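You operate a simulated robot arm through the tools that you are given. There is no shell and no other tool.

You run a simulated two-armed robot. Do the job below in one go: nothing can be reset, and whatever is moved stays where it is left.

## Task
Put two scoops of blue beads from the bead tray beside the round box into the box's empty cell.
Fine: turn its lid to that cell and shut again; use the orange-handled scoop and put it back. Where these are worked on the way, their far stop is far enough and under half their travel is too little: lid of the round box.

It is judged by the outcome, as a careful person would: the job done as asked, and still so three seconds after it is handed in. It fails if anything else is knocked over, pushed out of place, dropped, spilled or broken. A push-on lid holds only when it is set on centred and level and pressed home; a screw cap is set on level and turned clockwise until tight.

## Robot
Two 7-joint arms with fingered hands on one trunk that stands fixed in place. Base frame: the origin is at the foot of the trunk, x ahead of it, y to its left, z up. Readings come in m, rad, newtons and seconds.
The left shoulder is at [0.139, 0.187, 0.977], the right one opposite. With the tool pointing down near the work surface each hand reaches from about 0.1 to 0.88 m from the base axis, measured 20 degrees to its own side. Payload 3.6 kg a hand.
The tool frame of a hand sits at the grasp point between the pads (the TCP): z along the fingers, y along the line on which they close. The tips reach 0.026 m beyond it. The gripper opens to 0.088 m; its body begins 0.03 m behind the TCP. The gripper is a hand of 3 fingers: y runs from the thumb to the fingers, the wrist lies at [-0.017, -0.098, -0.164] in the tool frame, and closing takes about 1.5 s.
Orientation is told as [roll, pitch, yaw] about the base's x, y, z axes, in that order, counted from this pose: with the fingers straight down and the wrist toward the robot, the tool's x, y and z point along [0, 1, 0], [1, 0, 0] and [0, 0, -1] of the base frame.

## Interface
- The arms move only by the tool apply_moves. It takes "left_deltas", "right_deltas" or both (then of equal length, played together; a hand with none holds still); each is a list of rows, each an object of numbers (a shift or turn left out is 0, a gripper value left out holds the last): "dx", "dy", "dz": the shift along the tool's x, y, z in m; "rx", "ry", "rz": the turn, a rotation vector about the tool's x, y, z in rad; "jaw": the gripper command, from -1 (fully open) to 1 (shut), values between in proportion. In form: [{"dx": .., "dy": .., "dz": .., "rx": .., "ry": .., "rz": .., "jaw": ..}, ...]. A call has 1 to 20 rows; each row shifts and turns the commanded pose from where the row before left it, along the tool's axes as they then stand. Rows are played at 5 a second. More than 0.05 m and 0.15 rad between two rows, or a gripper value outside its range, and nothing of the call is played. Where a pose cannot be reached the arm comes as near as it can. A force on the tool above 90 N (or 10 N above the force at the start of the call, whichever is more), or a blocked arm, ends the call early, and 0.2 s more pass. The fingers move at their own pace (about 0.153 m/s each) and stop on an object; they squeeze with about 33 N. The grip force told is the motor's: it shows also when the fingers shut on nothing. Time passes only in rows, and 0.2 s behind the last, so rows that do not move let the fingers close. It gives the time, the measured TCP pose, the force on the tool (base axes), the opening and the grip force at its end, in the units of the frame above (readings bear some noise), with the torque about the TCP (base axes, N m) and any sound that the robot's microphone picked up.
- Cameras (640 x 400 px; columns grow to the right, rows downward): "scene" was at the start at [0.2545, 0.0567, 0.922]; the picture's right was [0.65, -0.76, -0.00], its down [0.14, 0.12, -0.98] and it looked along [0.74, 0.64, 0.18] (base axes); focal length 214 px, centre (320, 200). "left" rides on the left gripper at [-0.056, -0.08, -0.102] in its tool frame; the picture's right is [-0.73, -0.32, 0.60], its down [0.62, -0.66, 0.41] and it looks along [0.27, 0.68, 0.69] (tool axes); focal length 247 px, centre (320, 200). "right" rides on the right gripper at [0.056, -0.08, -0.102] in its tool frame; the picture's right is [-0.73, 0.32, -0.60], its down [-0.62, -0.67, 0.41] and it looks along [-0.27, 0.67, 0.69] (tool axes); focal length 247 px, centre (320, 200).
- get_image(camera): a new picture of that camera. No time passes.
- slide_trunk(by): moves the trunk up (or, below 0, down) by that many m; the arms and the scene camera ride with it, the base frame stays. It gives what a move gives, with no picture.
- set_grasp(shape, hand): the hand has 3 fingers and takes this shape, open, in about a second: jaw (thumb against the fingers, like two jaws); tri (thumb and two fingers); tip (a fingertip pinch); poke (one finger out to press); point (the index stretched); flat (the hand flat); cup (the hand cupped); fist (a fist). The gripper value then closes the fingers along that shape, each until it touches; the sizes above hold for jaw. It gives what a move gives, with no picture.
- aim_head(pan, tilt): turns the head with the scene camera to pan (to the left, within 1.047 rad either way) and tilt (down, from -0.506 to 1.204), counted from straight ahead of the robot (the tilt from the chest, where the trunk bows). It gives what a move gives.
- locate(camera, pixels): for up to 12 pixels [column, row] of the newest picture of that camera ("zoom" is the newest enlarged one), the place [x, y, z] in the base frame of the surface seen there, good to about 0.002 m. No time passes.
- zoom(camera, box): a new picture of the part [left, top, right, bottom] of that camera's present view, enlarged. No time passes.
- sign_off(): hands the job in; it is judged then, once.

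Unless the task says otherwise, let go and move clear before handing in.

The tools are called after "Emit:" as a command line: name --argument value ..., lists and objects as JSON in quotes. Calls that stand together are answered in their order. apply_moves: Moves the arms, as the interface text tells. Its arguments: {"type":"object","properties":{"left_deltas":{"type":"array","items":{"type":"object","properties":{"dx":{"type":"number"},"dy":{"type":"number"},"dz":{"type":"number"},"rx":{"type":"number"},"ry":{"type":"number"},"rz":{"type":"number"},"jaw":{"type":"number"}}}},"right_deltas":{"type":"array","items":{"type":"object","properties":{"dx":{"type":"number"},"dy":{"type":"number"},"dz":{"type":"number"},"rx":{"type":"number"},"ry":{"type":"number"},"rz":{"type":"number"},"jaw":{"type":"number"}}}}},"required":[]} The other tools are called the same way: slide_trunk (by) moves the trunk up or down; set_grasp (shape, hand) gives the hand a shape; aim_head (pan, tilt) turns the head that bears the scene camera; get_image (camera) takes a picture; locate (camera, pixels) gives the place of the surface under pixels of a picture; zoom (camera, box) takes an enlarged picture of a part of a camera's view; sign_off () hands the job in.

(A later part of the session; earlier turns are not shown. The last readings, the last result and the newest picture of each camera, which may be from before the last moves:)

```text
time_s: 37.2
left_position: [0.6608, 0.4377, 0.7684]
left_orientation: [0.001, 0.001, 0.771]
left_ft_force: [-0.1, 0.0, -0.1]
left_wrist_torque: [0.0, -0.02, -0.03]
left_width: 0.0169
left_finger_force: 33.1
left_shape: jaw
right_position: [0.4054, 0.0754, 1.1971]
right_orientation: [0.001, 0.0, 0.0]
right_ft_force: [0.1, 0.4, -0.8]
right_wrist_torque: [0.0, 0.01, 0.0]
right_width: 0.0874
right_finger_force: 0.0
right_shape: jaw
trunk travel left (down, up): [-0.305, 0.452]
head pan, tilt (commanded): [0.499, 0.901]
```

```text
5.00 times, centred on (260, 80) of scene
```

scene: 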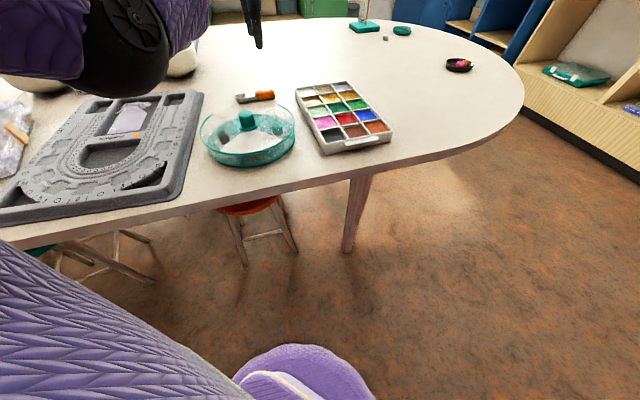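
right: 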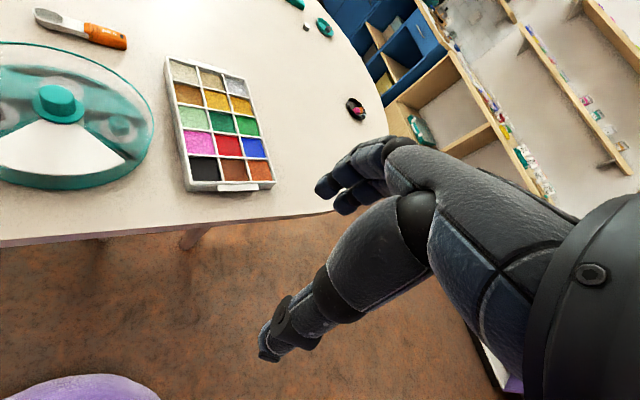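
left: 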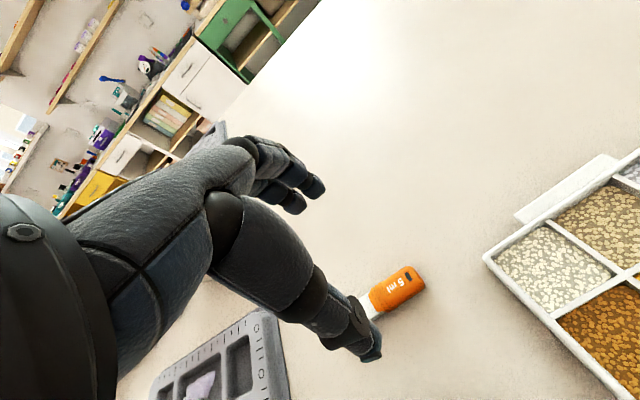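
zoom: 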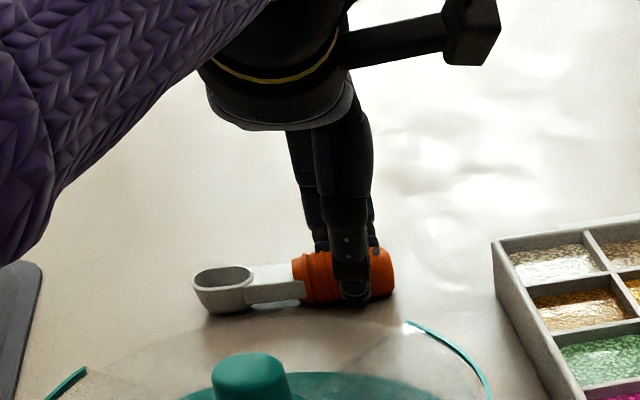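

Scoop gripped (width 0.0169). Lifting a bit and checking it stays level in the hand.

Emit:
apply_moves --left_deltas '[{"dz": -0.01}, {"dz": -0.03}, {"dz": -0.04}, {"dz": -0.04}, {}]'

Emit:
zoom --camera "scene" --box '[200, 0, 320, 100]'

Emit:
get_image --camera "left"

```text
time_s: 38.4
left_position: [0.6616, 0.4372, 0.8884]
left_orientation: [-0.001, 0.001, 0.771]
left_ft_force: [-0.2, 0.2, -0.5]
left_wrist_torque: [-0.03, -0.01, -0.03]
left_width: 0.0168
left_finger_force: 33.4
left_shape: jaw
right_position: [0.4052, 0.0749, 1.1993]
right_orientation: [0.0, -0.001, 0.001]
right_ft_force: [-0.1, 0.7, 0.6]
right_wrist_torque: [0.02, 0.02, 0.0]
right_width: 0.0877
right_finger_force: 0.0
right_shape: jaw
trunk travel left (down, up): [-0.305, 0.452]
head pan, tilt (commanded): [0.499, 0.901]
```

```text
4.00 times, centred on (260, 50) of scene
```

zoom: 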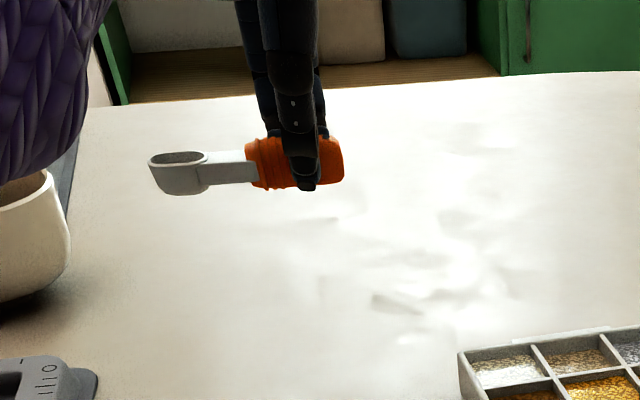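

```text
taken
```

left: 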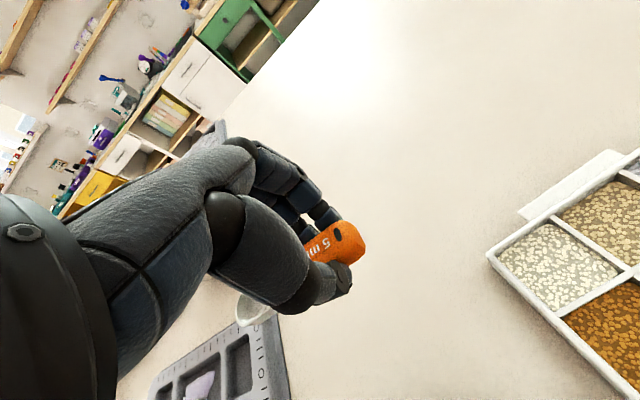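

The scoop is held level. Now re-measuring the blue cell precisely from the current head view.

Emit:
zoom --camera "scene" --box '[345, 95, 395, 135]'

```text
10.00 times, centred on (370, 115) of scene
```

zoom: 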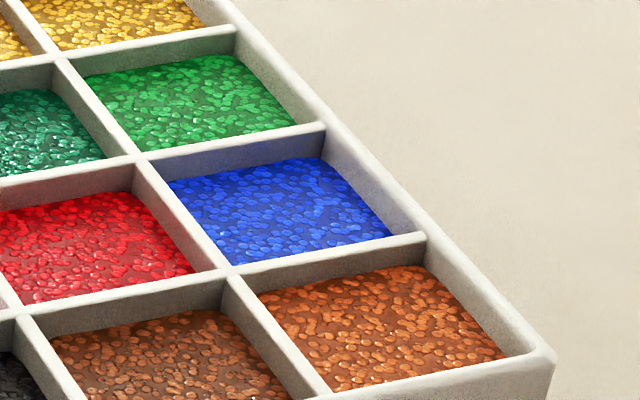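

Emit:
locate --camera "zoom" --pixels '[[140, 158], [325, 125], [420, 237], [232, 272], [170, 185], [315, 160], [390, 235], [240, 262], [280, 210], [340, 120], [440, 232], [550, 355]]'

Emit:
locate --camera "zoom" --pixels '[[335, 160], [350, 150], [375, 190], [390, 185], [185, 215], [195, 200], [330, 250], [240, 140], [240, 150], [300, 200], [350, 215], [260, 240]]'

```text
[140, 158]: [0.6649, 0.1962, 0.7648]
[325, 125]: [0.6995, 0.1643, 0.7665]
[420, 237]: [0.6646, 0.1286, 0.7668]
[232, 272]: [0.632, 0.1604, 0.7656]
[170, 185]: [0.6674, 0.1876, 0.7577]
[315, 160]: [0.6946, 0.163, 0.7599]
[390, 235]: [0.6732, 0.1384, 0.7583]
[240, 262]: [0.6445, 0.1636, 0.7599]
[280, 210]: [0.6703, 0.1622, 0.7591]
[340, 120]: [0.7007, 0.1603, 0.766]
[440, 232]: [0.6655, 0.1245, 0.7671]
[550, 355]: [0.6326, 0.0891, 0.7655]
```

```text
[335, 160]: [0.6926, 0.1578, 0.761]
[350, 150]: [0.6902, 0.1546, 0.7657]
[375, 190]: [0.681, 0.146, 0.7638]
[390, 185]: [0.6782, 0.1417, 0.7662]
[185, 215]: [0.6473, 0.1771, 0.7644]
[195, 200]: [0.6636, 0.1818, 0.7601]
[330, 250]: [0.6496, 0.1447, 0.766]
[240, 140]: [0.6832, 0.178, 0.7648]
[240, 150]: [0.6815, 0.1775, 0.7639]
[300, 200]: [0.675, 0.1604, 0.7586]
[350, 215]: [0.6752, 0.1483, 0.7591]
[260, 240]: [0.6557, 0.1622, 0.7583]
```

Blue cell interior is centred at about (0.665,0.162), surface z≈0.759, with its right side the tray's outer wall — so the handle can hang outside the tray. I'll carry the scoop there (level, high), and move the right arm out of the way.

Emit:
apply_moves --left_deltas '[{"rz": -0.04}, {"dx": -0.0323, "dy": -0.0246}, {"dx": -0.0323, "dy": -0.0246}, {"dx": -0.0323, "dy": -0.0246}, {"dx": -0.0323, "dy": -0.0246}, {"dx": -0.0323, "dy": -0.0246}, {"dx": -0.0323, "dy": -0.0246}, {"dx": -0.0323, "dy": -0.0246}, {"dx": -0.0323, "dy": -0.0246}, {}]' --right_deltas '[{"dx": -0.04}, {"dx": -0.04}, {"dx": -0.04}, {"dx": -0.04}, {"dx": -0.04}, {"dx": -0.04}, {}, {}, {}, {}]'

Emit:
get_image --camera "scene"

Emit:
get_image --camera "left"

```text
time_s: 40.6
left_position: [0.7066, 0.1168, 0.8905]
left_orientation: [-0.003, -0.002, 0.812]
left_ft_force: [-0.4, 0.6, 0.1]
left_wrist_torque: [-0.01, -0.03, -0.04]
left_width: 0.0168
left_finger_force: 33.1
left_shape: jaw
left hand out of reach, approached as far as the arm can: row 9
right_position: [0.4062, -0.1658, 1.1987]
right_orientation: [0.0, 0.001, 0.0]
right_ft_force: [0.2, 0.7, -0.2]
right_wrist_torque: [-0.03, -0.02, 0.0]
right_width: 0.0876
right_finger_force: 0.1
right_shape: jaw
trunk travel left (down, up): [-0.305, 0.452]
head pan, tilt (commanded): [0.499, 0.901]
```

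```text
taken
```

scene: 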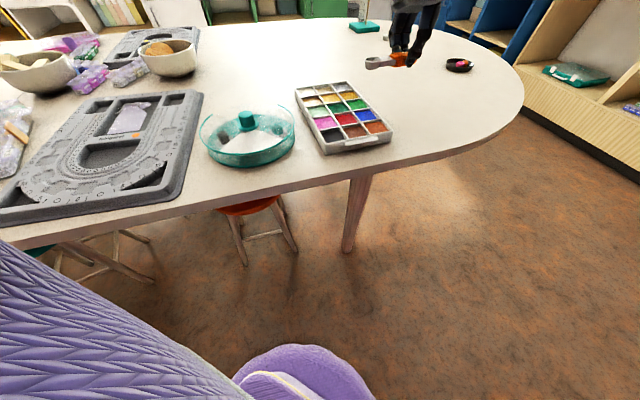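

```text
taken
```

left: 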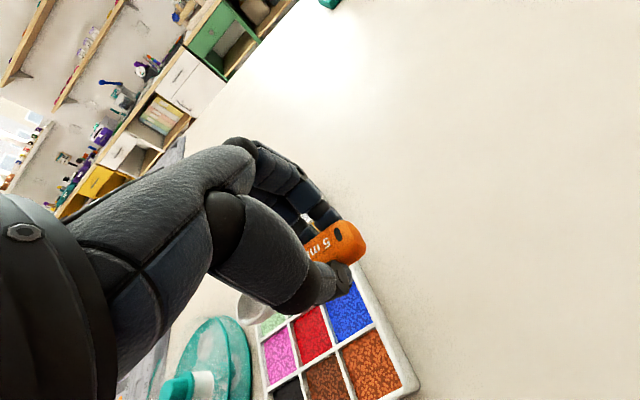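

The arm hit its reach limit at the last few mm with the hand vertical. Tilting the bowl down (which I need anyway) brings the wrist back; I'll tilt 50° here at height and check.

Emit:
apply_moves --left_deltas '[{"dx": 0.01, "ry": -0.1}, {"dx": 0.01, "ry": -0.125}, {"ry": -0.125}, {"ry": -0.13}, {"ry": -0.13}, {"ry": -0.13}, {"ry": -0.133}, {}]'

Emit:
get_image --camera "left"

Emit:
zoom --camera "scene" --box '[300, 0, 460, 160]'

```text
time_s: 42.6
left_position: [0.7067, 0.1565, 0.9115]
left_orientation: [-0.89, -0.044, 0.838]
left_ft_force: [-0.3, 0.5, -0.4]
left_wrist_torque: [-0.02, 0.04, -0.01]
left_width: 0.0167
left_finger_force: 33.1
left_shape: jaw
right_position: [0.4063, -0.1644, 1.1985]
right_orientation: [0.0, 0.003, -0.001]
right_ft_force: [-0.1, 0.2, 0.0]
right_wrist_torque: [0.0, -0.02, 0.0]
right_width: 0.0878
right_finger_force: 0.0
right_shape: jaw
trunk travel left (down, up): [-0.305, 0.452]
head pan, tilt (commanded): [0.499, 0.901]
stopped in row 8 (left hand): the arm was blocked; the commanded pose is now the measured one
```

```text
taken
```

left: 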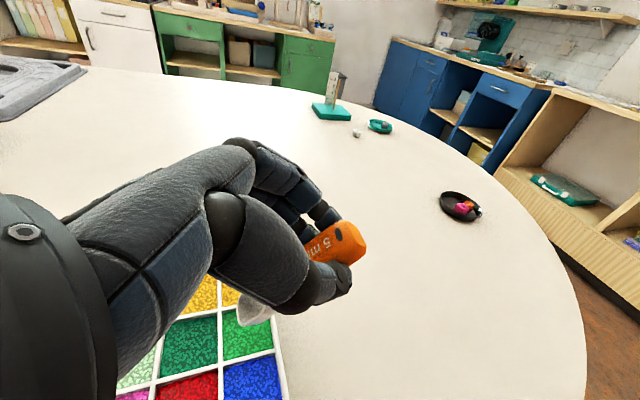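

```text
2.50 times, centred on (380, 80) of scene
```

zoom: 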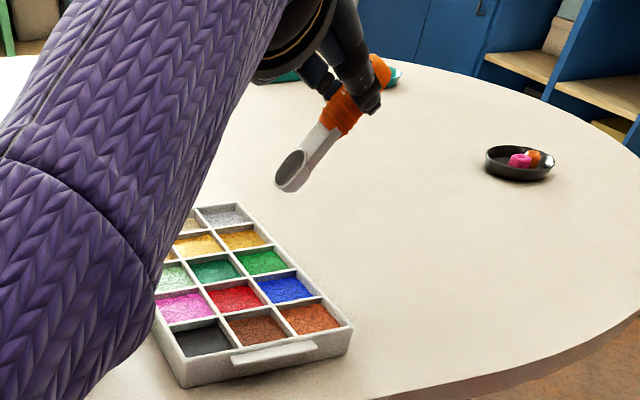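

The arm was reported blocked near this pose (off by ~2.5 cm). I'll hold still to see where it settles before adjusting.

Emit:
apply_moves --left_deltas '[{}, {}]'

Emit:
get_image --camera "scene"

Emit:
get_image --camera "right"

```text
time_s: 43.2
left_position: [0.7069, 0.1565, 0.9113]
left_orientation: [-0.887, -0.045, 0.837]
left_ft_force: [0.9, -0.7, 0.1]
left_wrist_torque: [-0.01, -0.03, -0.01]
left_width: 0.0167
left_finger_force: 32.5
left_shape: jaw
right_position: [0.4057, -0.1654, 1.1981]
right_orientation: [0.001, 0.001, 0.0]
right_ft_force: [0.3, -0.7, -0.2]
right_wrist_torque: [0.02, -0.04, -0.02]
right_width: 0.0877
right_finger_force: 0.1
right_shape: jaw
trunk travel left (down, up): [-0.305, 0.452]
head pan, tilt (commanded): [0.499, 0.901]
```

```text
taken
```

scene: 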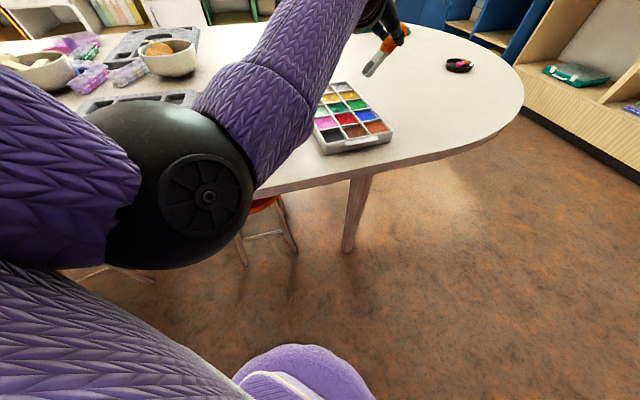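

```text
taken
```

right: 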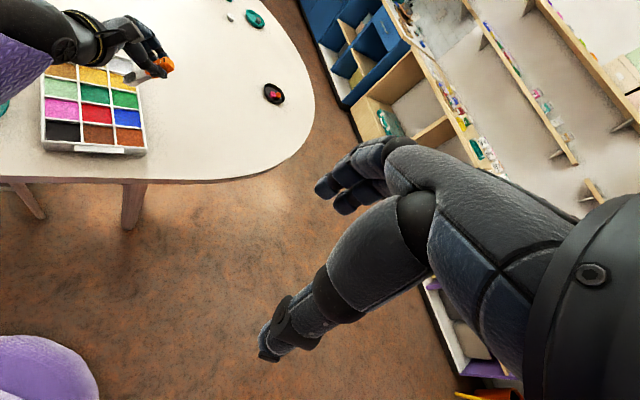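

Emit:
locate --camera "scene" --pixels '[[200, 195], [160, 120], [260, 100], [320, 30], [180, 265], [60, 150], [100, 330], [310, 370], [230, 250], [300, 120]]'

Emit:
zoom --camera "right" --box '[20, 0, 200, 160]'

```text
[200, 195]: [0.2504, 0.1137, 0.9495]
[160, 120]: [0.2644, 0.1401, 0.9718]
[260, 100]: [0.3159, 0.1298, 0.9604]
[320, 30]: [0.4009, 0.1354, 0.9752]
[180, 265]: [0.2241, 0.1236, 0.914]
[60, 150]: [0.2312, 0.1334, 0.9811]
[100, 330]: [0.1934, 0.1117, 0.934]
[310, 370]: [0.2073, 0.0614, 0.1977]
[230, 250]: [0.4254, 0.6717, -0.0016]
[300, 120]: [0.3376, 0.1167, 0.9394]
```

```text
2.50 times, centred on (110, 80) of right
```

zoom: 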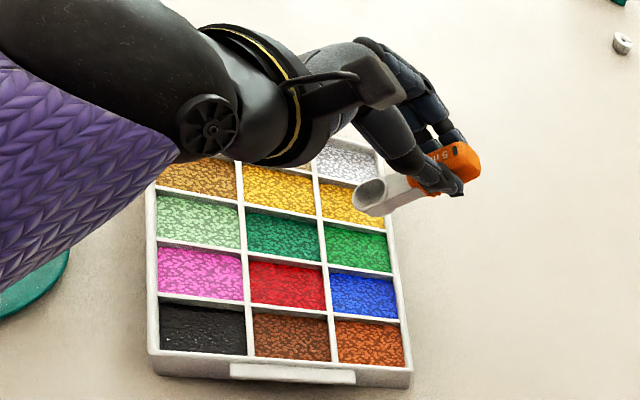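

Elbow is folded against the body at (0.25,0.15,0.93), so that wrist pose isn't usable. A yaw-0 approach (handle toward −y, crossing the cell's corner) needs less tilt and less reach; I'll level out, turn to yaw 0, and test tilting there.

Emit:
apply_moves --left_deltas '[{"ry": 0.127}, {"ry": 0.127}, {"ry": 0.127}, {"ry": 0.127}, {"ry": 0.127}, {"ry": 0.127}, {"ry": 0.125}, {"rx": 0.045}, {"rz": 0.14}, {"rz": 0.14}, {"rz": 0.14}, {"rz": 0.14}, {"rz": 0.14}, {"rz": 0.138}, {}]'

Emit:
get_image --camera "scene"

```text
time_s: 46.4
left_position: [0.7066, 0.1514, 0.9089]
left_orientation: [-0.004, 0.001, -0.008]
left_ft_force: [0.3, 0.4, 0.0]
left_wrist_torque: [-0.02, 0.0, 0.02]
left_width: 0.0167
left_finger_force: 33.1
left_shape: jaw
right_position: [0.406, -0.1651, 1.198]
right_orientation: [0.001, 0.0, -0.001]
right_ft_force: [-1.1, -1.0, 1.0]
right_wrist_torque: [0.0, -0.02, -0.04]
right_width: 0.0877
right_finger_force: 0.0
right_shape: jaw
trunk travel left (down, up): [-0.305, 0.452]
head pan, tilt (commanded): [0.499, 0.901]
```

```text
taken
```

scene: 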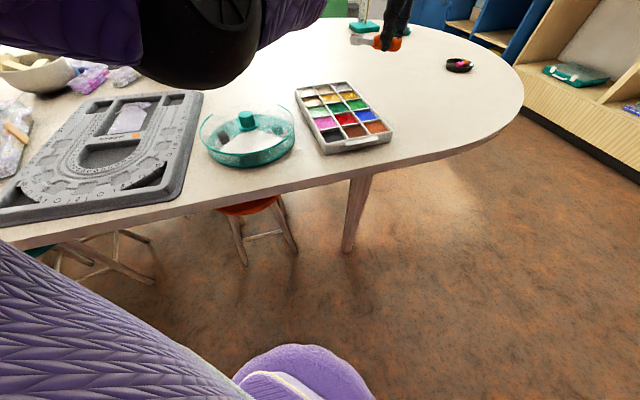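

Level again at yaw 0 with the elbow out. Moving so the bowl is over the cell's line and testing the tilt at height.

Emit:
apply_moves --left_deltas '[{"dx": -0.0175, "dy": -0.0205}, {"dx": -0.0175, "dy": -0.0205}, {"ry": -0.1}, {"ry": -0.1}, {"ry": -0.1}, {"ry": -0.1}, {}]'

Emit:
get_image --camera "scene"

```text
time_s: 48.0
left_position: [0.6656, 0.1159, 0.9103]
left_orientation: [-0.407, 0.001, -0.003]
left_ft_force: [0.7, -0.5, -0.7]
left_wrist_torque: [0.0, 0.01, 0.0]
left_width: 0.0164
left_finger_force: 32.9
left_shape: jaw
right_position: [0.405, -0.1653, 1.1986]
right_orientation: [0.002, 0.001, -0.001]
right_ft_force: [0.3, 0.7, 0.9]
right_wrist_torque: [0.0, -0.04, 0.02]
right_width: 0.0877
right_finger_force: 0.1
right_shape: jaw
trunk travel left (down, up): [-0.305, 0.452]
head pan, tilt (commanded): [0.499, 0.901]
```

```text
taken
```

scene: 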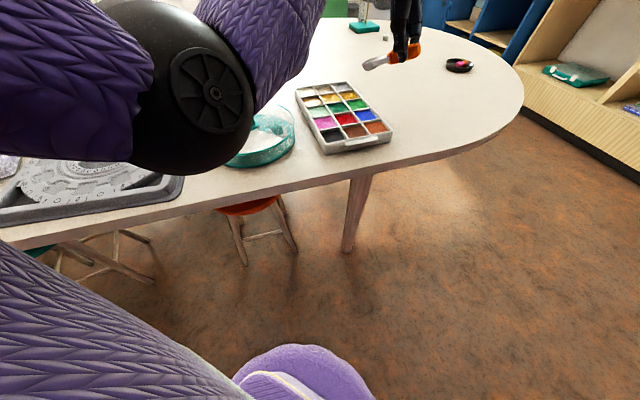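

Tilt of 23° is reached fine. Continuing to ~42°.

Emit:
apply_moves --left_deltas '[{"ry": -0.08}, {"ry": -0.08}, {"ry": -0.08}, {"ry": -0.08}, {}]'

Emit:
get_image --camera "scene"

Emit:
zoom --camera "right" --box '[20, 0, 200, 160]'

```text
time_s: 49.2
left_position: [0.663, 0.1158, 0.9105]
left_orientation: [-0.727, 0.004, -0.005]
left_ft_force: [-0.3, -0.6, 0.0]
left_wrist_torque: [0.0, 0.01, 0.0]
left_width: 0.0165
left_finger_force: 32.7
left_shape: jaw
right_position: [0.4052, -0.166, 1.1977]
right_orientation: [-0.001, 0.002, 0.0]
right_ft_force: [-0.1, -0.2, 0.0]
right_wrist_torque: [0.02, 0.01, -0.01]
right_width: 0.0879
right_finger_force: 0.1
right_shape: jaw
trunk travel left (down, up): [-0.305, 0.452]
head pan, tilt (commanded): [0.499, 0.901]
```

```text
taken
```

scene: 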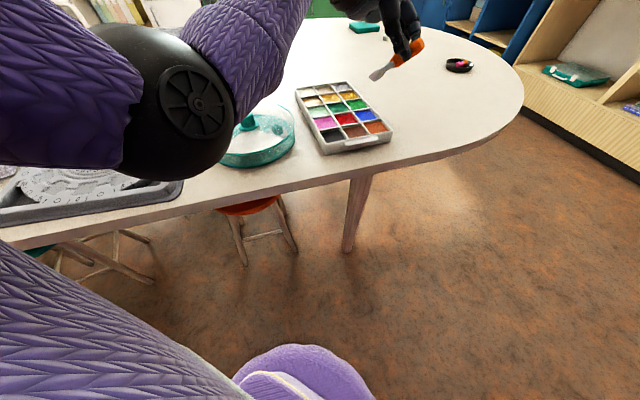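

```text
2.50 times, centred on (110, 80) of right
```

zoom: 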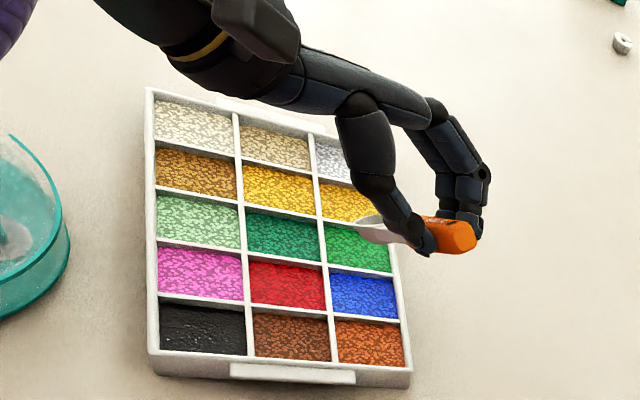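

41.6° tilt works at yaw 0. I'll reposition the right hand so its camera looks at the tray, giving a closer side view for the dip.

Emit:
apply_moves --right_deltas '[{"dy": 0.03, "dz": 0.03}, {"dy": 0.03, "dz": 0.03}, {"dy": 0.03, "dz": 0.03}, {"dz": 0.03, "rz": -0.14}, {"dz": 0.03, "rz": -0.14}, {"rz": -0.14}, {"rz": -0.14}, {"rz": -0.14}, {"rz": -0.14}, {"rz": -0.14}, {"rz": -0.12}, {}]'

Emit:
get_image --camera "right"

```text
time_s: 51.8
left_position: [0.664, 0.1173, 0.9108]
left_orientation: [-0.724, 0.002, -0.004]
left_ft_force: [1.0, 0.8, -0.6]
left_wrist_torque: [0.02, 0.02, -0.01]
left_width: 0.0164
left_finger_force: 32.8
left_shape: jaw
right_position: [0.4953, -0.165, 1.0472]
right_orientation: [0.001, 0.0, 0.909]
right_ft_force: [-0.6, 0.3, 0.3]
right_wrist_torque: [0.0, -0.01, -0.02]
right_width: 0.0881
right_finger_force: 0.0
right_shape: jaw
right hand out of reach, approached as far as the arm can: row 10, 11
trunk travel left (down, up): [-0.305, 0.452]
head pan, tilt (commanded): [0.499, 0.901]
```

```text
taken
```

right: 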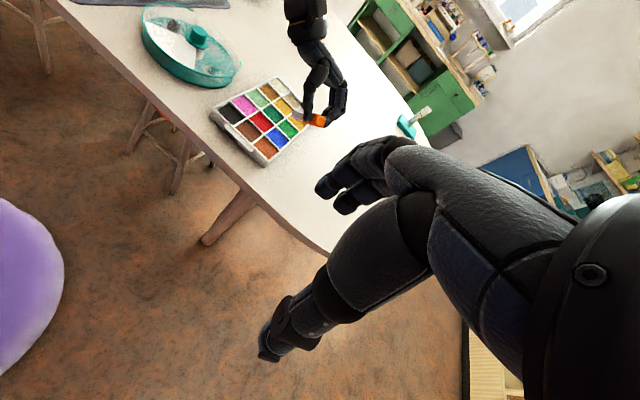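

Good side view: tray at (262,120), scoop at (312,118). I'll tilt to 45° and bring the bowl to just above the blue cell (rim centre at z≈0.79), then check.

Emit:
apply_moves --left_deltas '[{"ry": -0.06}, {"dx": 0.026, "dz": 0.0199, "dy": 0.0017}, {"dx": 0.0261, "dz": 0.0199}, {}, {}]'

Emit:
zoom --camera "right" --box '[200, 60, 360, 180]'

Emit:
zoom --camera "scene" --box '[300, 40, 440, 150]'

```text
time_s: 53.0
left_position: [0.6665, 0.1242, 0.8453]
left_orientation: [-0.784, 0.002, -0.004]
left_ft_force: [0.2, -0.5, 0.1]
left_wrist_torque: [0.02, -0.02, 0.02]
left_width: 0.0167
left_finger_force: 33.2
left_shape: jaw
right_position: [0.4963, -0.1642, 1.048]
right_orientation: [0.002, 0.001, 0.91]
right_ft_force: [-0.1, 0.2, 0.0]
right_wrist_torque: [0.03, 0.0, -0.02]
right_width: 0.0878
right_finger_force: 0.0
right_shape: jaw
trunk travel left (down, up): [-0.305, 0.452]
head pan, tilt (commanded): [0.499, 0.901]
```

```text
3.33 times, centred on (280, 120) of right
```

zoom: 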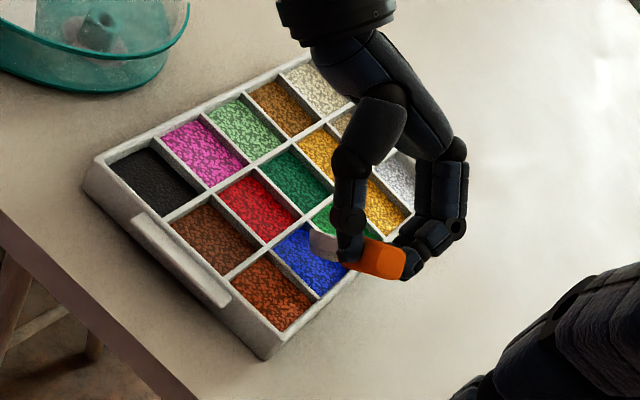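

```text
3.64 times, centred on (370, 95) of scene
```

zoom: 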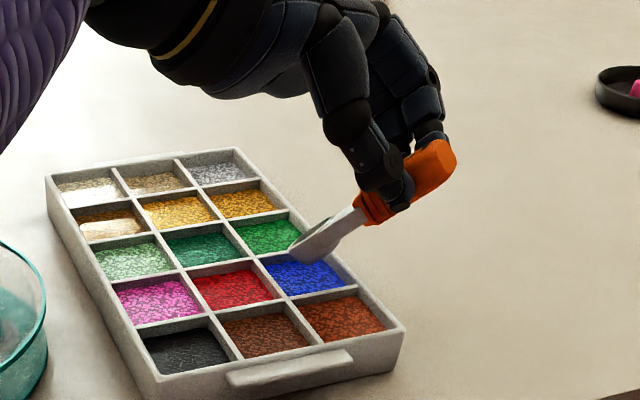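

Emit:
zoom --camera "scene" --box '[350, 75, 420, 125]'

Emit:
locate --camera "zoom" --pixels '[[165, 235], [185, 255], [210, 250], [230, 235], [240, 225], [270, 185], [300, 190], [340, 180], [330, 210], [150, 255]]'

```text
8.00 times, centred on (385, 100) of scene
```

zoom: 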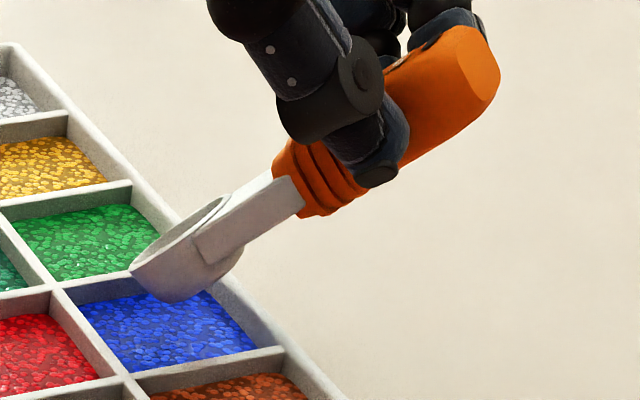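

```text
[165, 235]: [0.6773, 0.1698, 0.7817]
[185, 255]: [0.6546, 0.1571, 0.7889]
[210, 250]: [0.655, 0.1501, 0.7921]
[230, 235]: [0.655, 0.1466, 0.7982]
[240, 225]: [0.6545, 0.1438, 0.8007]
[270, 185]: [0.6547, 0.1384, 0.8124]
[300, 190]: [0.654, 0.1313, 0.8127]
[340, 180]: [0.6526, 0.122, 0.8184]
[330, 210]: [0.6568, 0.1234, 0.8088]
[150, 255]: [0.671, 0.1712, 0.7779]
```

Bowl tip measured at (0.671,0.171,0.778), matching my prediction. Now dipping 3 cm down slowly.

Emit:
apply_moves --left_deltas '[{"dx": 0.0053, "dz": 0.0053}, {"dx": 0.0053, "dz": 0.0053}, {"dx": 0.0053, "dz": 0.0053}, {"dx": 0.0049, "dz": 0.0049}, {}]'

Emit:
zoom --camera "scene" --box '[350, 75, 420, 125]'

Emit:
zoom --camera "right" --box '[240, 80, 330, 160]'

```text
time_s: 54.2
left_position: [0.6668, 0.126, 0.8157]
left_orientation: [-0.785, 0.0, -0.004]
left_ft_force: [1.0, -1.5, 3.5]
left_wrist_torque: [0.1, -0.02, 0.01]
left_width: 0.017
left_finger_force: 33.0
left_shape: jaw
right_position: [0.4966, -0.1659, 1.0475]
right_orientation: [0.0, -0.001, 0.91]
right_ft_force: [0.5, 0.3, -0.3]
right_wrist_torque: [0.0, -0.02, -0.01]
right_width: 0.0879
right_finger_force: 0.0
right_shape: jaw
trunk travel left (down, up): [-0.305, 0.452]
head pan, tilt (commanded): [0.499, 0.901]
```

```text
8.00 times, centred on (385, 100) of scene
```

zoom: 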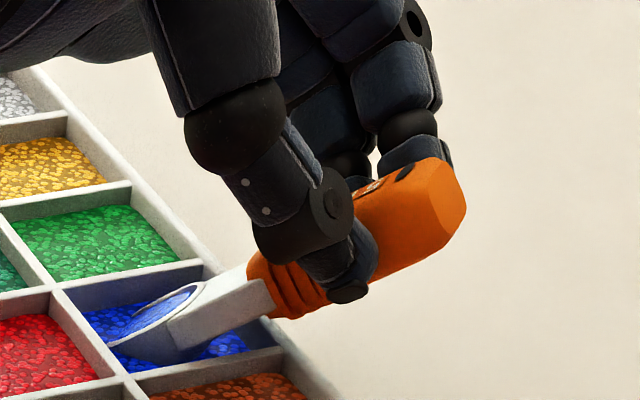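

```text
5.00 times, centred on (285, 120) of right
```

zoom: 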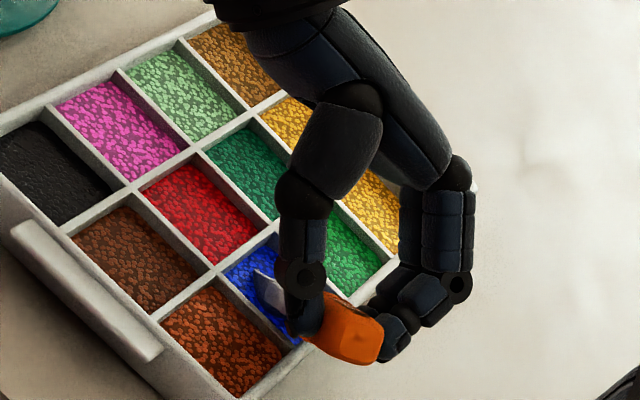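

The bowl is in the beads with blue visible inside it (zoom (160,310)), 3.5 N resistance. Now a short forward sweep, then lever up gradually to level while lifting.

Emit:
apply_moves --left_deltas '[{"dx": 0.0021, "dz": -0.0021}, {"dx": 0.0021, "dz": -0.0021}, {"dx": -0.001, "dz": 0.0025, "ry": 0.0655}, {"dx": -0.001, "dz": 0.0024, "ry": 0.0655}, {"dx": -0.0008, "dz": 0.0024, "ry": 0.0655}, {"dx": -0.0008, "dz": 0.0024, "ry": 0.0655}, {"dx": -0.0016, "dz": 0.0024, "ry": 0.0655}, {"dx": -0.0017, "dz": 0.0024, "ry": 0.0655}, {"dx": -0.0016, "dz": 0.0018, "ry": 0.0655}, {"dx": -0.0017, "dz": 0.0017, "ry": 0.0655}, {"dx": -0.0018, "dz": -0.0005, "ry": 0.0655}, {"dx": -0.0019, "dz": -0.0004, "ry": 0.0655}, {"dx": -0.0014, "dz": -0.0021, "ry": 0.0655}, {"dx": -0.0015, "dz": -0.0021, "ry": 0.0645}, {"dz": -0.005}, {"dz": -0.01}, {"dz": -0.015}, {}]'

Emit:
zoom --camera "scene" --box '[340, 55, 430, 125]'

Emit:
zoom --camera "right" --box '[240, 60, 360, 160]'

```text
time_s: 58.0
left_position: [0.6655, 0.1082, 0.8416]
left_orientation: [0.0, -0.001, -0.003]
left_ft_force: [-0.3, 1.1, 0.5]
left_wrist_torque: [0.0, 0.0, 0.02]
left_width: 0.0166
left_finger_force: 32.7
left_shape: jaw
right_position: [0.4962, -0.1644, 1.0486]
right_orientation: [0.001, -0.003, 0.91]
right_ft_force: [0.6, 0.0, 0.5]
right_wrist_torque: [-0.01, -0.02, -0.03]
right_width: 0.0878
right_finger_force: 0.0
right_shape: jaw
trunk travel left (down, up): [-0.305, 0.452]
head pan, tilt (commanded): [0.499, 0.901]
```

```text
5.71 times, centred on (385, 90) of scene
```

zoom: 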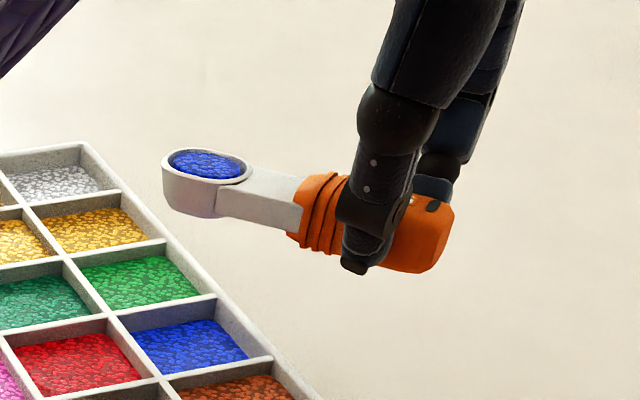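

```text
4.00 times, centred on (300, 110) of right
```

zoom: 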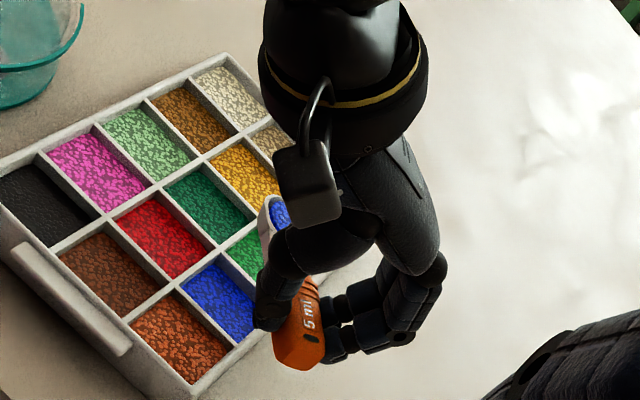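

The bowl is full of blue beads and level. I'll raise slightly and carry it slowly, turning to yaw ~0.6, toward the box's open empty cell.

Emit:
apply_moves --left_deltas '[{"dz": -0.012}, {"dz": -0.016}, {"dx": 0.0186, "dy": -0.0069, "rz": -0.05}, {"dx": 0.0189, "dy": -0.0059, "rz": -0.05}, {"dx": 0.0192, "dy": -0.005, "rz": -0.05}, {"dx": 0.0194, "dy": -0.004, "rz": -0.05}, {"dx": 0.0196, "dy": -0.003, "rz": -0.05}, {"dx": 0.0197, "dy": -0.0021, "rz": -0.05}, {"dx": 0.0198, "dy": -0.0011, "rz": -0.05}, {"dx": 0.0198, "dy": -0.0001, "rz": -0.05}, {"dx": 0.0198, "dy": 0.0009, "rz": -0.05}, {"dx": 0.0197, "dy": 0.0019, "rz": -0.05}, {"dx": 0.0196, "dy": 0.0029, "rz": -0.05}, {"dx": 0.0194, "dy": 0.0038, "rz": -0.05}, {}]'

Emit:
get_image --camera "scene"

Emit:
get_image --camera "right"

```text
time_s: 61.2
left_position: [0.5845, 0.3305, 0.8699]
left_orientation: [0.001, 0.001, 0.596]
left_ft_force: [-1.1, 0.4, -0.1]
left_wrist_torque: [0.02, 0.01, -0.04]
left_width: 0.0167
left_finger_force: 32.9
left_shape: jaw
right_position: [0.4957, -0.1653, 1.0481]
right_orientation: [0.0, 0.0, 0.909]
right_ft_force: [1.2, 0.2, 0.3]
right_wrist_torque: [0.01, 0.0, 0.01]
right_width: 0.0879
right_finger_force: 0.1
right_shape: jaw
trunk travel left (down, up): [-0.305, 0.452]
head pan, tilt (commanded): [0.499, 0.901]
```

```text
taken
```

scene: 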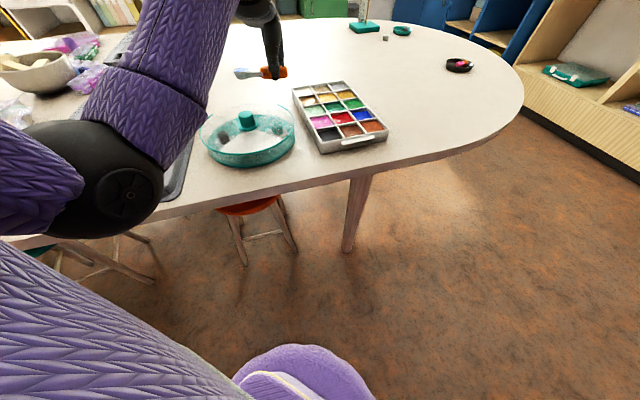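

```text
taken
```

right: 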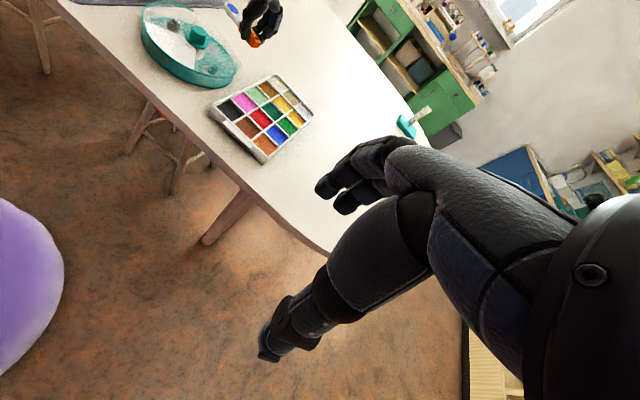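

Emit:
zoom --camera "scene" --box '[195, 40, 305, 170]'

Emit:
zoom --camera "right" --box '[130, 0, 290, 110]'

Emit:
get_image --camera "left"

```text
3.08 times, centred on (250, 105) of scene
```

zoom: 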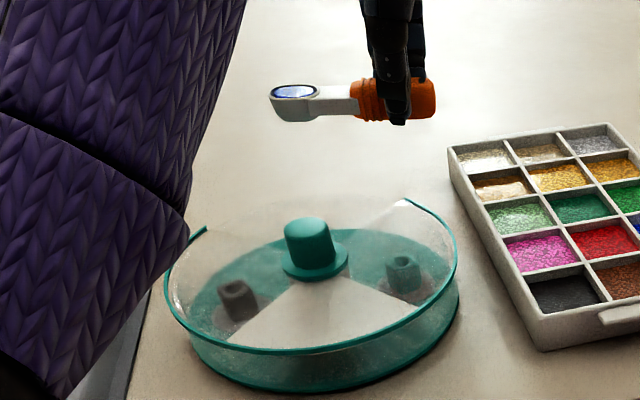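

```text
3.64 times, centred on (210, 55) of right
```

zoom: 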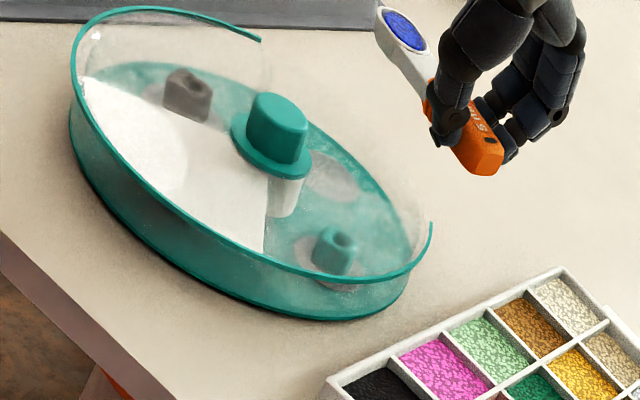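

```text
taken
```

left: 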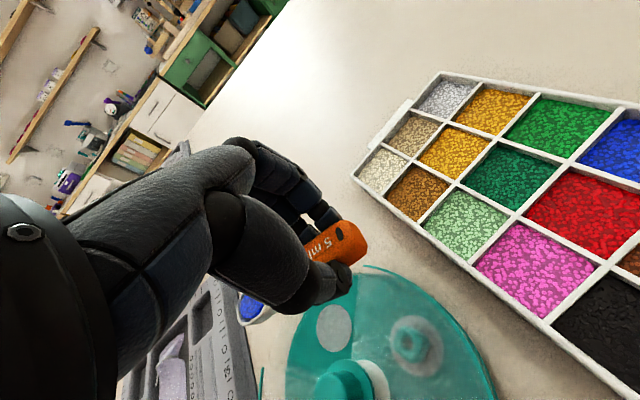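

Emit:
zoom --camera "right" --box '[190, 0, 290, 80]'

Emit:
locate --camera "zoom" --pixels '[[255, 55], [265, 60], [245, 40], [225, 20], [285, 80], [300, 100], [60, 70], [345, 285], [130, 290], [100, 190]]'

```text
5.00 times, centred on (240, 40) of right
```

zoom: 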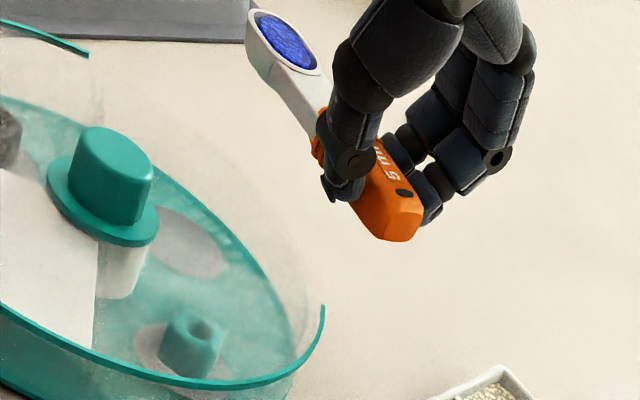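

```text
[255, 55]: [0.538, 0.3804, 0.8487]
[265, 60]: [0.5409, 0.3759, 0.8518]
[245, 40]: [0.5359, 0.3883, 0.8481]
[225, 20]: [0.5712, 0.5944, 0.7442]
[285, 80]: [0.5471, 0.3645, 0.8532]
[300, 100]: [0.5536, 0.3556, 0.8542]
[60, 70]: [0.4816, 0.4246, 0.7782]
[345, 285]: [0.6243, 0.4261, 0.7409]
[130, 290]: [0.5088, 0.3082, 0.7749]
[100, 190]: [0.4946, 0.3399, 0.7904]
```

The bowl is over the open cell (tip ≈(0.539,0.397)). Starting to tilt gradually, first 20°, checking the arm follows.

Emit:
apply_moves --left_deltas '[{"dx": 0.0017, "ry": -0.1164}, {"dx": 0.0017, "dz": -0.0002, "ry": -0.1164}, {"dx": 0.0017, "dz": -0.0004, "ry": -0.1164}, {}]'

Emit:
zoom --camera "right" --box '[190, 0, 290, 80]'

Emit:
get_image --camera "scene"

```text
time_s: 62.2
left_position: [0.5819, 0.3345, 0.8702]
left_orientation: [-0.352, -0.001, 0.596]
left_ft_force: [0.1, 0.0, -0.4]
left_wrist_torque: [-0.02, 0.02, 0.0]
left_width: 0.0168
left_finger_force: 32.9
left_shape: jaw
right_position: [0.4963, -0.1659, 1.0485]
right_orientation: [0.001, 0.002, 0.908]
right_ft_force: [-0.1, -0.4, -0.6]
right_wrist_torque: [0.0, -0.02, 0.0]
right_width: 0.0878
right_finger_force: 0.0
right_shape: jaw
trunk travel left (down, up): [-0.305, 0.452]
head pan, tilt (commanded): [0.499, 0.901]
```

```text
5.00 times, centred on (240, 40) of right
```

zoom: 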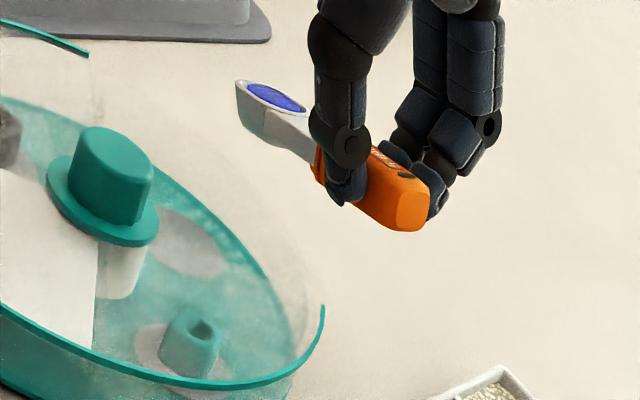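

```text
taken
```

scene: 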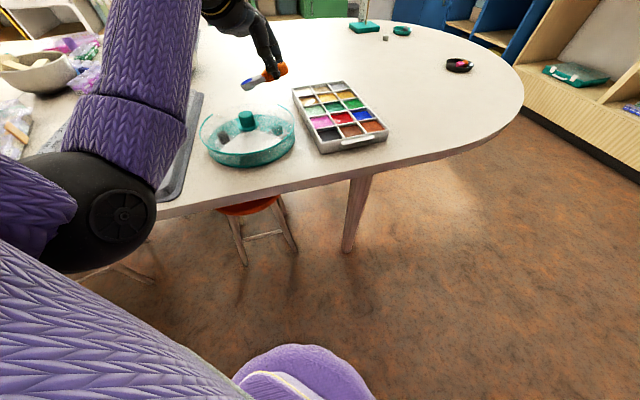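

The arm follows well; beads still in the bowl. Continuing to 40° while lowering the tip.

Emit:
apply_moves --left_deltas '[{"dx": 0.0065, "dz": 0.0004, "ry": -0.1164}, {"dx": 0.0066, "dz": -0.0003, "ry": -0.1164}, {"dx": 0.0065, "dz": -0.001, "ry": -0.1164}, {}]'

Emit:
zoom --camera "right" --box '[190, 0, 290, 80]'

Emit:
get_image --camera "scene"

```text
time_s: 63.2
left_position: [0.5719, 0.3488, 0.8633]
left_orientation: [-0.701, 0.004, 0.598]
left_ft_force: [1.2, -0.4, -1.0]
left_wrist_torque: [0.02, 0.01, -0.02]
left_width: 0.0167
left_finger_force: 33.2
left_shape: jaw
right_position: [0.4969, -0.1653, 1.0478]
right_orientation: [0.001, 0.0, 0.909]
right_ft_force: [-0.5, -0.2, -0.5]
right_wrist_torque: [0.0, 0.02, 0.01]
right_width: 0.0876
right_finger_force: 0.1
right_shape: jaw
trunk travel left (down, up): [-0.305, 0.452]
head pan, tilt (commanded): [0.499, 0.901]
```

```text
5.00 times, centred on (240, 40) of right
```

zoom: 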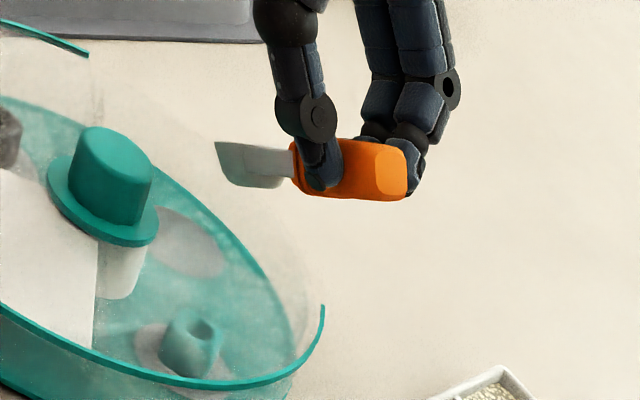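

```text
taken
```

scene: 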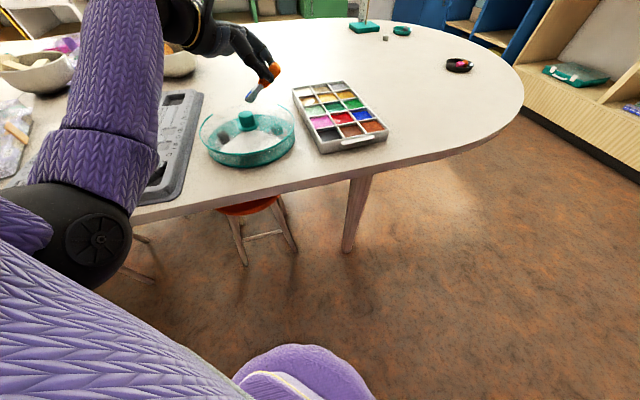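

Following exactly (tilt 40°). Continuing to 60°.

Emit:
apply_moves --left_deltas '[{"dx": 0.0054, "dz": -0.0062, "ry": -0.1164}, {"dx": 0.0047, "dz": -0.0068, "ry": -0.1164}, {"dx": 0.0038, "dz": -0.0073, "ry": -0.1164}, {}]'

Emit:
zoom --camera "scene" --box '[195, 40, 305, 170]'

Emit:
zoom --camera "right" --box '[190, 0, 290, 80]'

```text
time_s: 64.2
left_position: [0.5584, 0.3705, 0.8673]
left_orientation: [-1.049, 0.0, 0.596]
left_ft_force: [-1.0, 0.5, 0.3]
left_wrist_torque: [0.03, 0.01, 0.01]
left_width: 0.0167
left_finger_force: 33.5
left_shape: jaw
right_position: [0.4964, -0.1643, 1.0483]
right_orientation: [0.0, 0.0, 0.909]
right_ft_force: [0.0, -0.2, 0.0]
right_wrist_torque: [-0.02, -0.02, 0.0]
right_width: 0.0879
right_finger_force: 0.0
right_shape: jaw
trunk travel left (down, up): [-0.305, 0.452]
head pan, tilt (commanded): [0.499, 0.901]
```

```text
3.08 times, centred on (250, 105) of scene
```

zoom: 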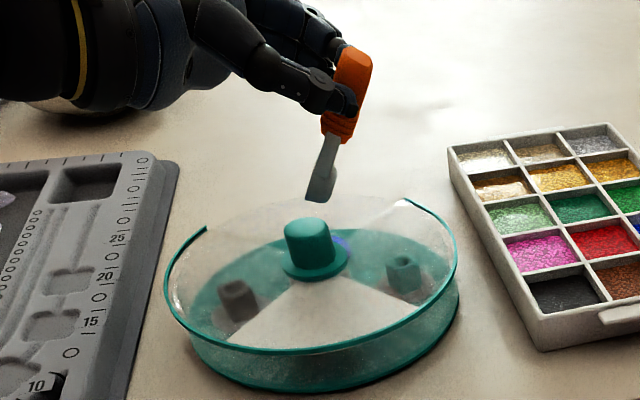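

```text
5.00 times, centred on (240, 40) of right
```

zoom: 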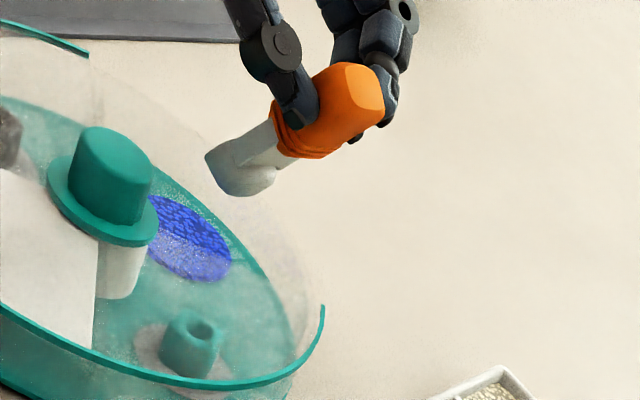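

Blue beads have appeared in the empty cell (right zoom (190,240)). Tilting further to 75° to empty the bowl completely.

Emit:
apply_moves --left_deltas '[{"dx": 0.002, "dz": -0.0069, "ry": -0.0873}, {"dx": 0.0014, "dz": -0.007, "ry": -0.0873}, {"dx": 0.0008, "dz": -0.0071, "ry": -0.0873}, {}, {}]'

Emit:
zoom --camera "scene" --box '[195, 40, 305, 170]'

Emit:
zoom --camera "right" --box '[190, 0, 290, 80]'

```text
time_s: 65.4
left_position: [0.5451, 0.3873, 0.8702]
left_orientation: [-1.309, 0.003, 0.595]
left_ft_force: [0.4, -0.1, -1.0]
left_wrist_torque: [-0.02, 0.02, 0.0]
left_width: 0.0167
left_finger_force: 33.1
left_shape: jaw
right_position: [0.4962, -0.1652, 1.0485]
right_orientation: [-0.002, 0.0, 0.91]
right_ft_force: [-0.1, 0.3, 0.9]
right_wrist_torque: [0.02, 0.02, 0.01]
right_width: 0.0876
right_finger_force: 0.0
right_shape: jaw
trunk travel left (down, up): [-0.305, 0.452]
head pan, tilt (commanded): [0.499, 0.901]
```

```text
3.08 times, centred on (250, 105) of scene
```

zoom: 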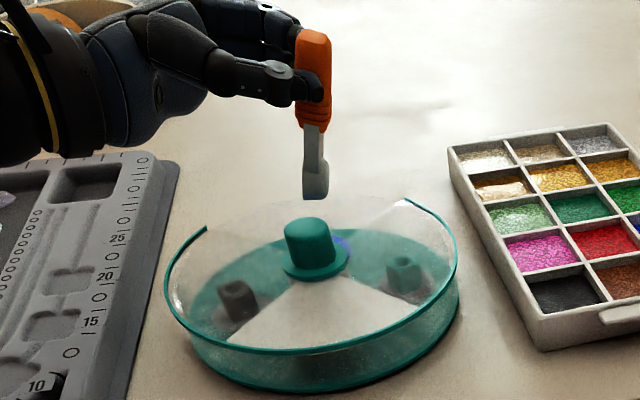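

```text
5.00 times, centred on (240, 40) of right
```

zoom: 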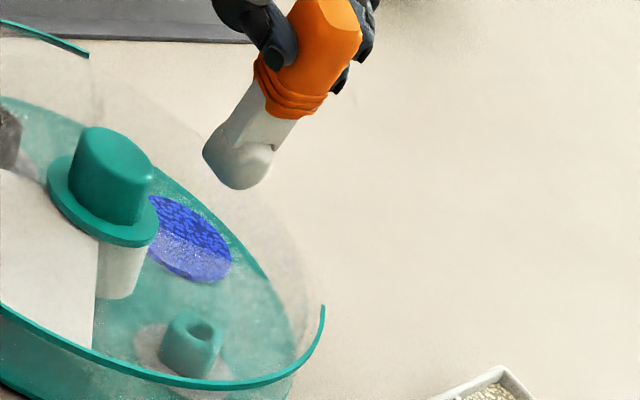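

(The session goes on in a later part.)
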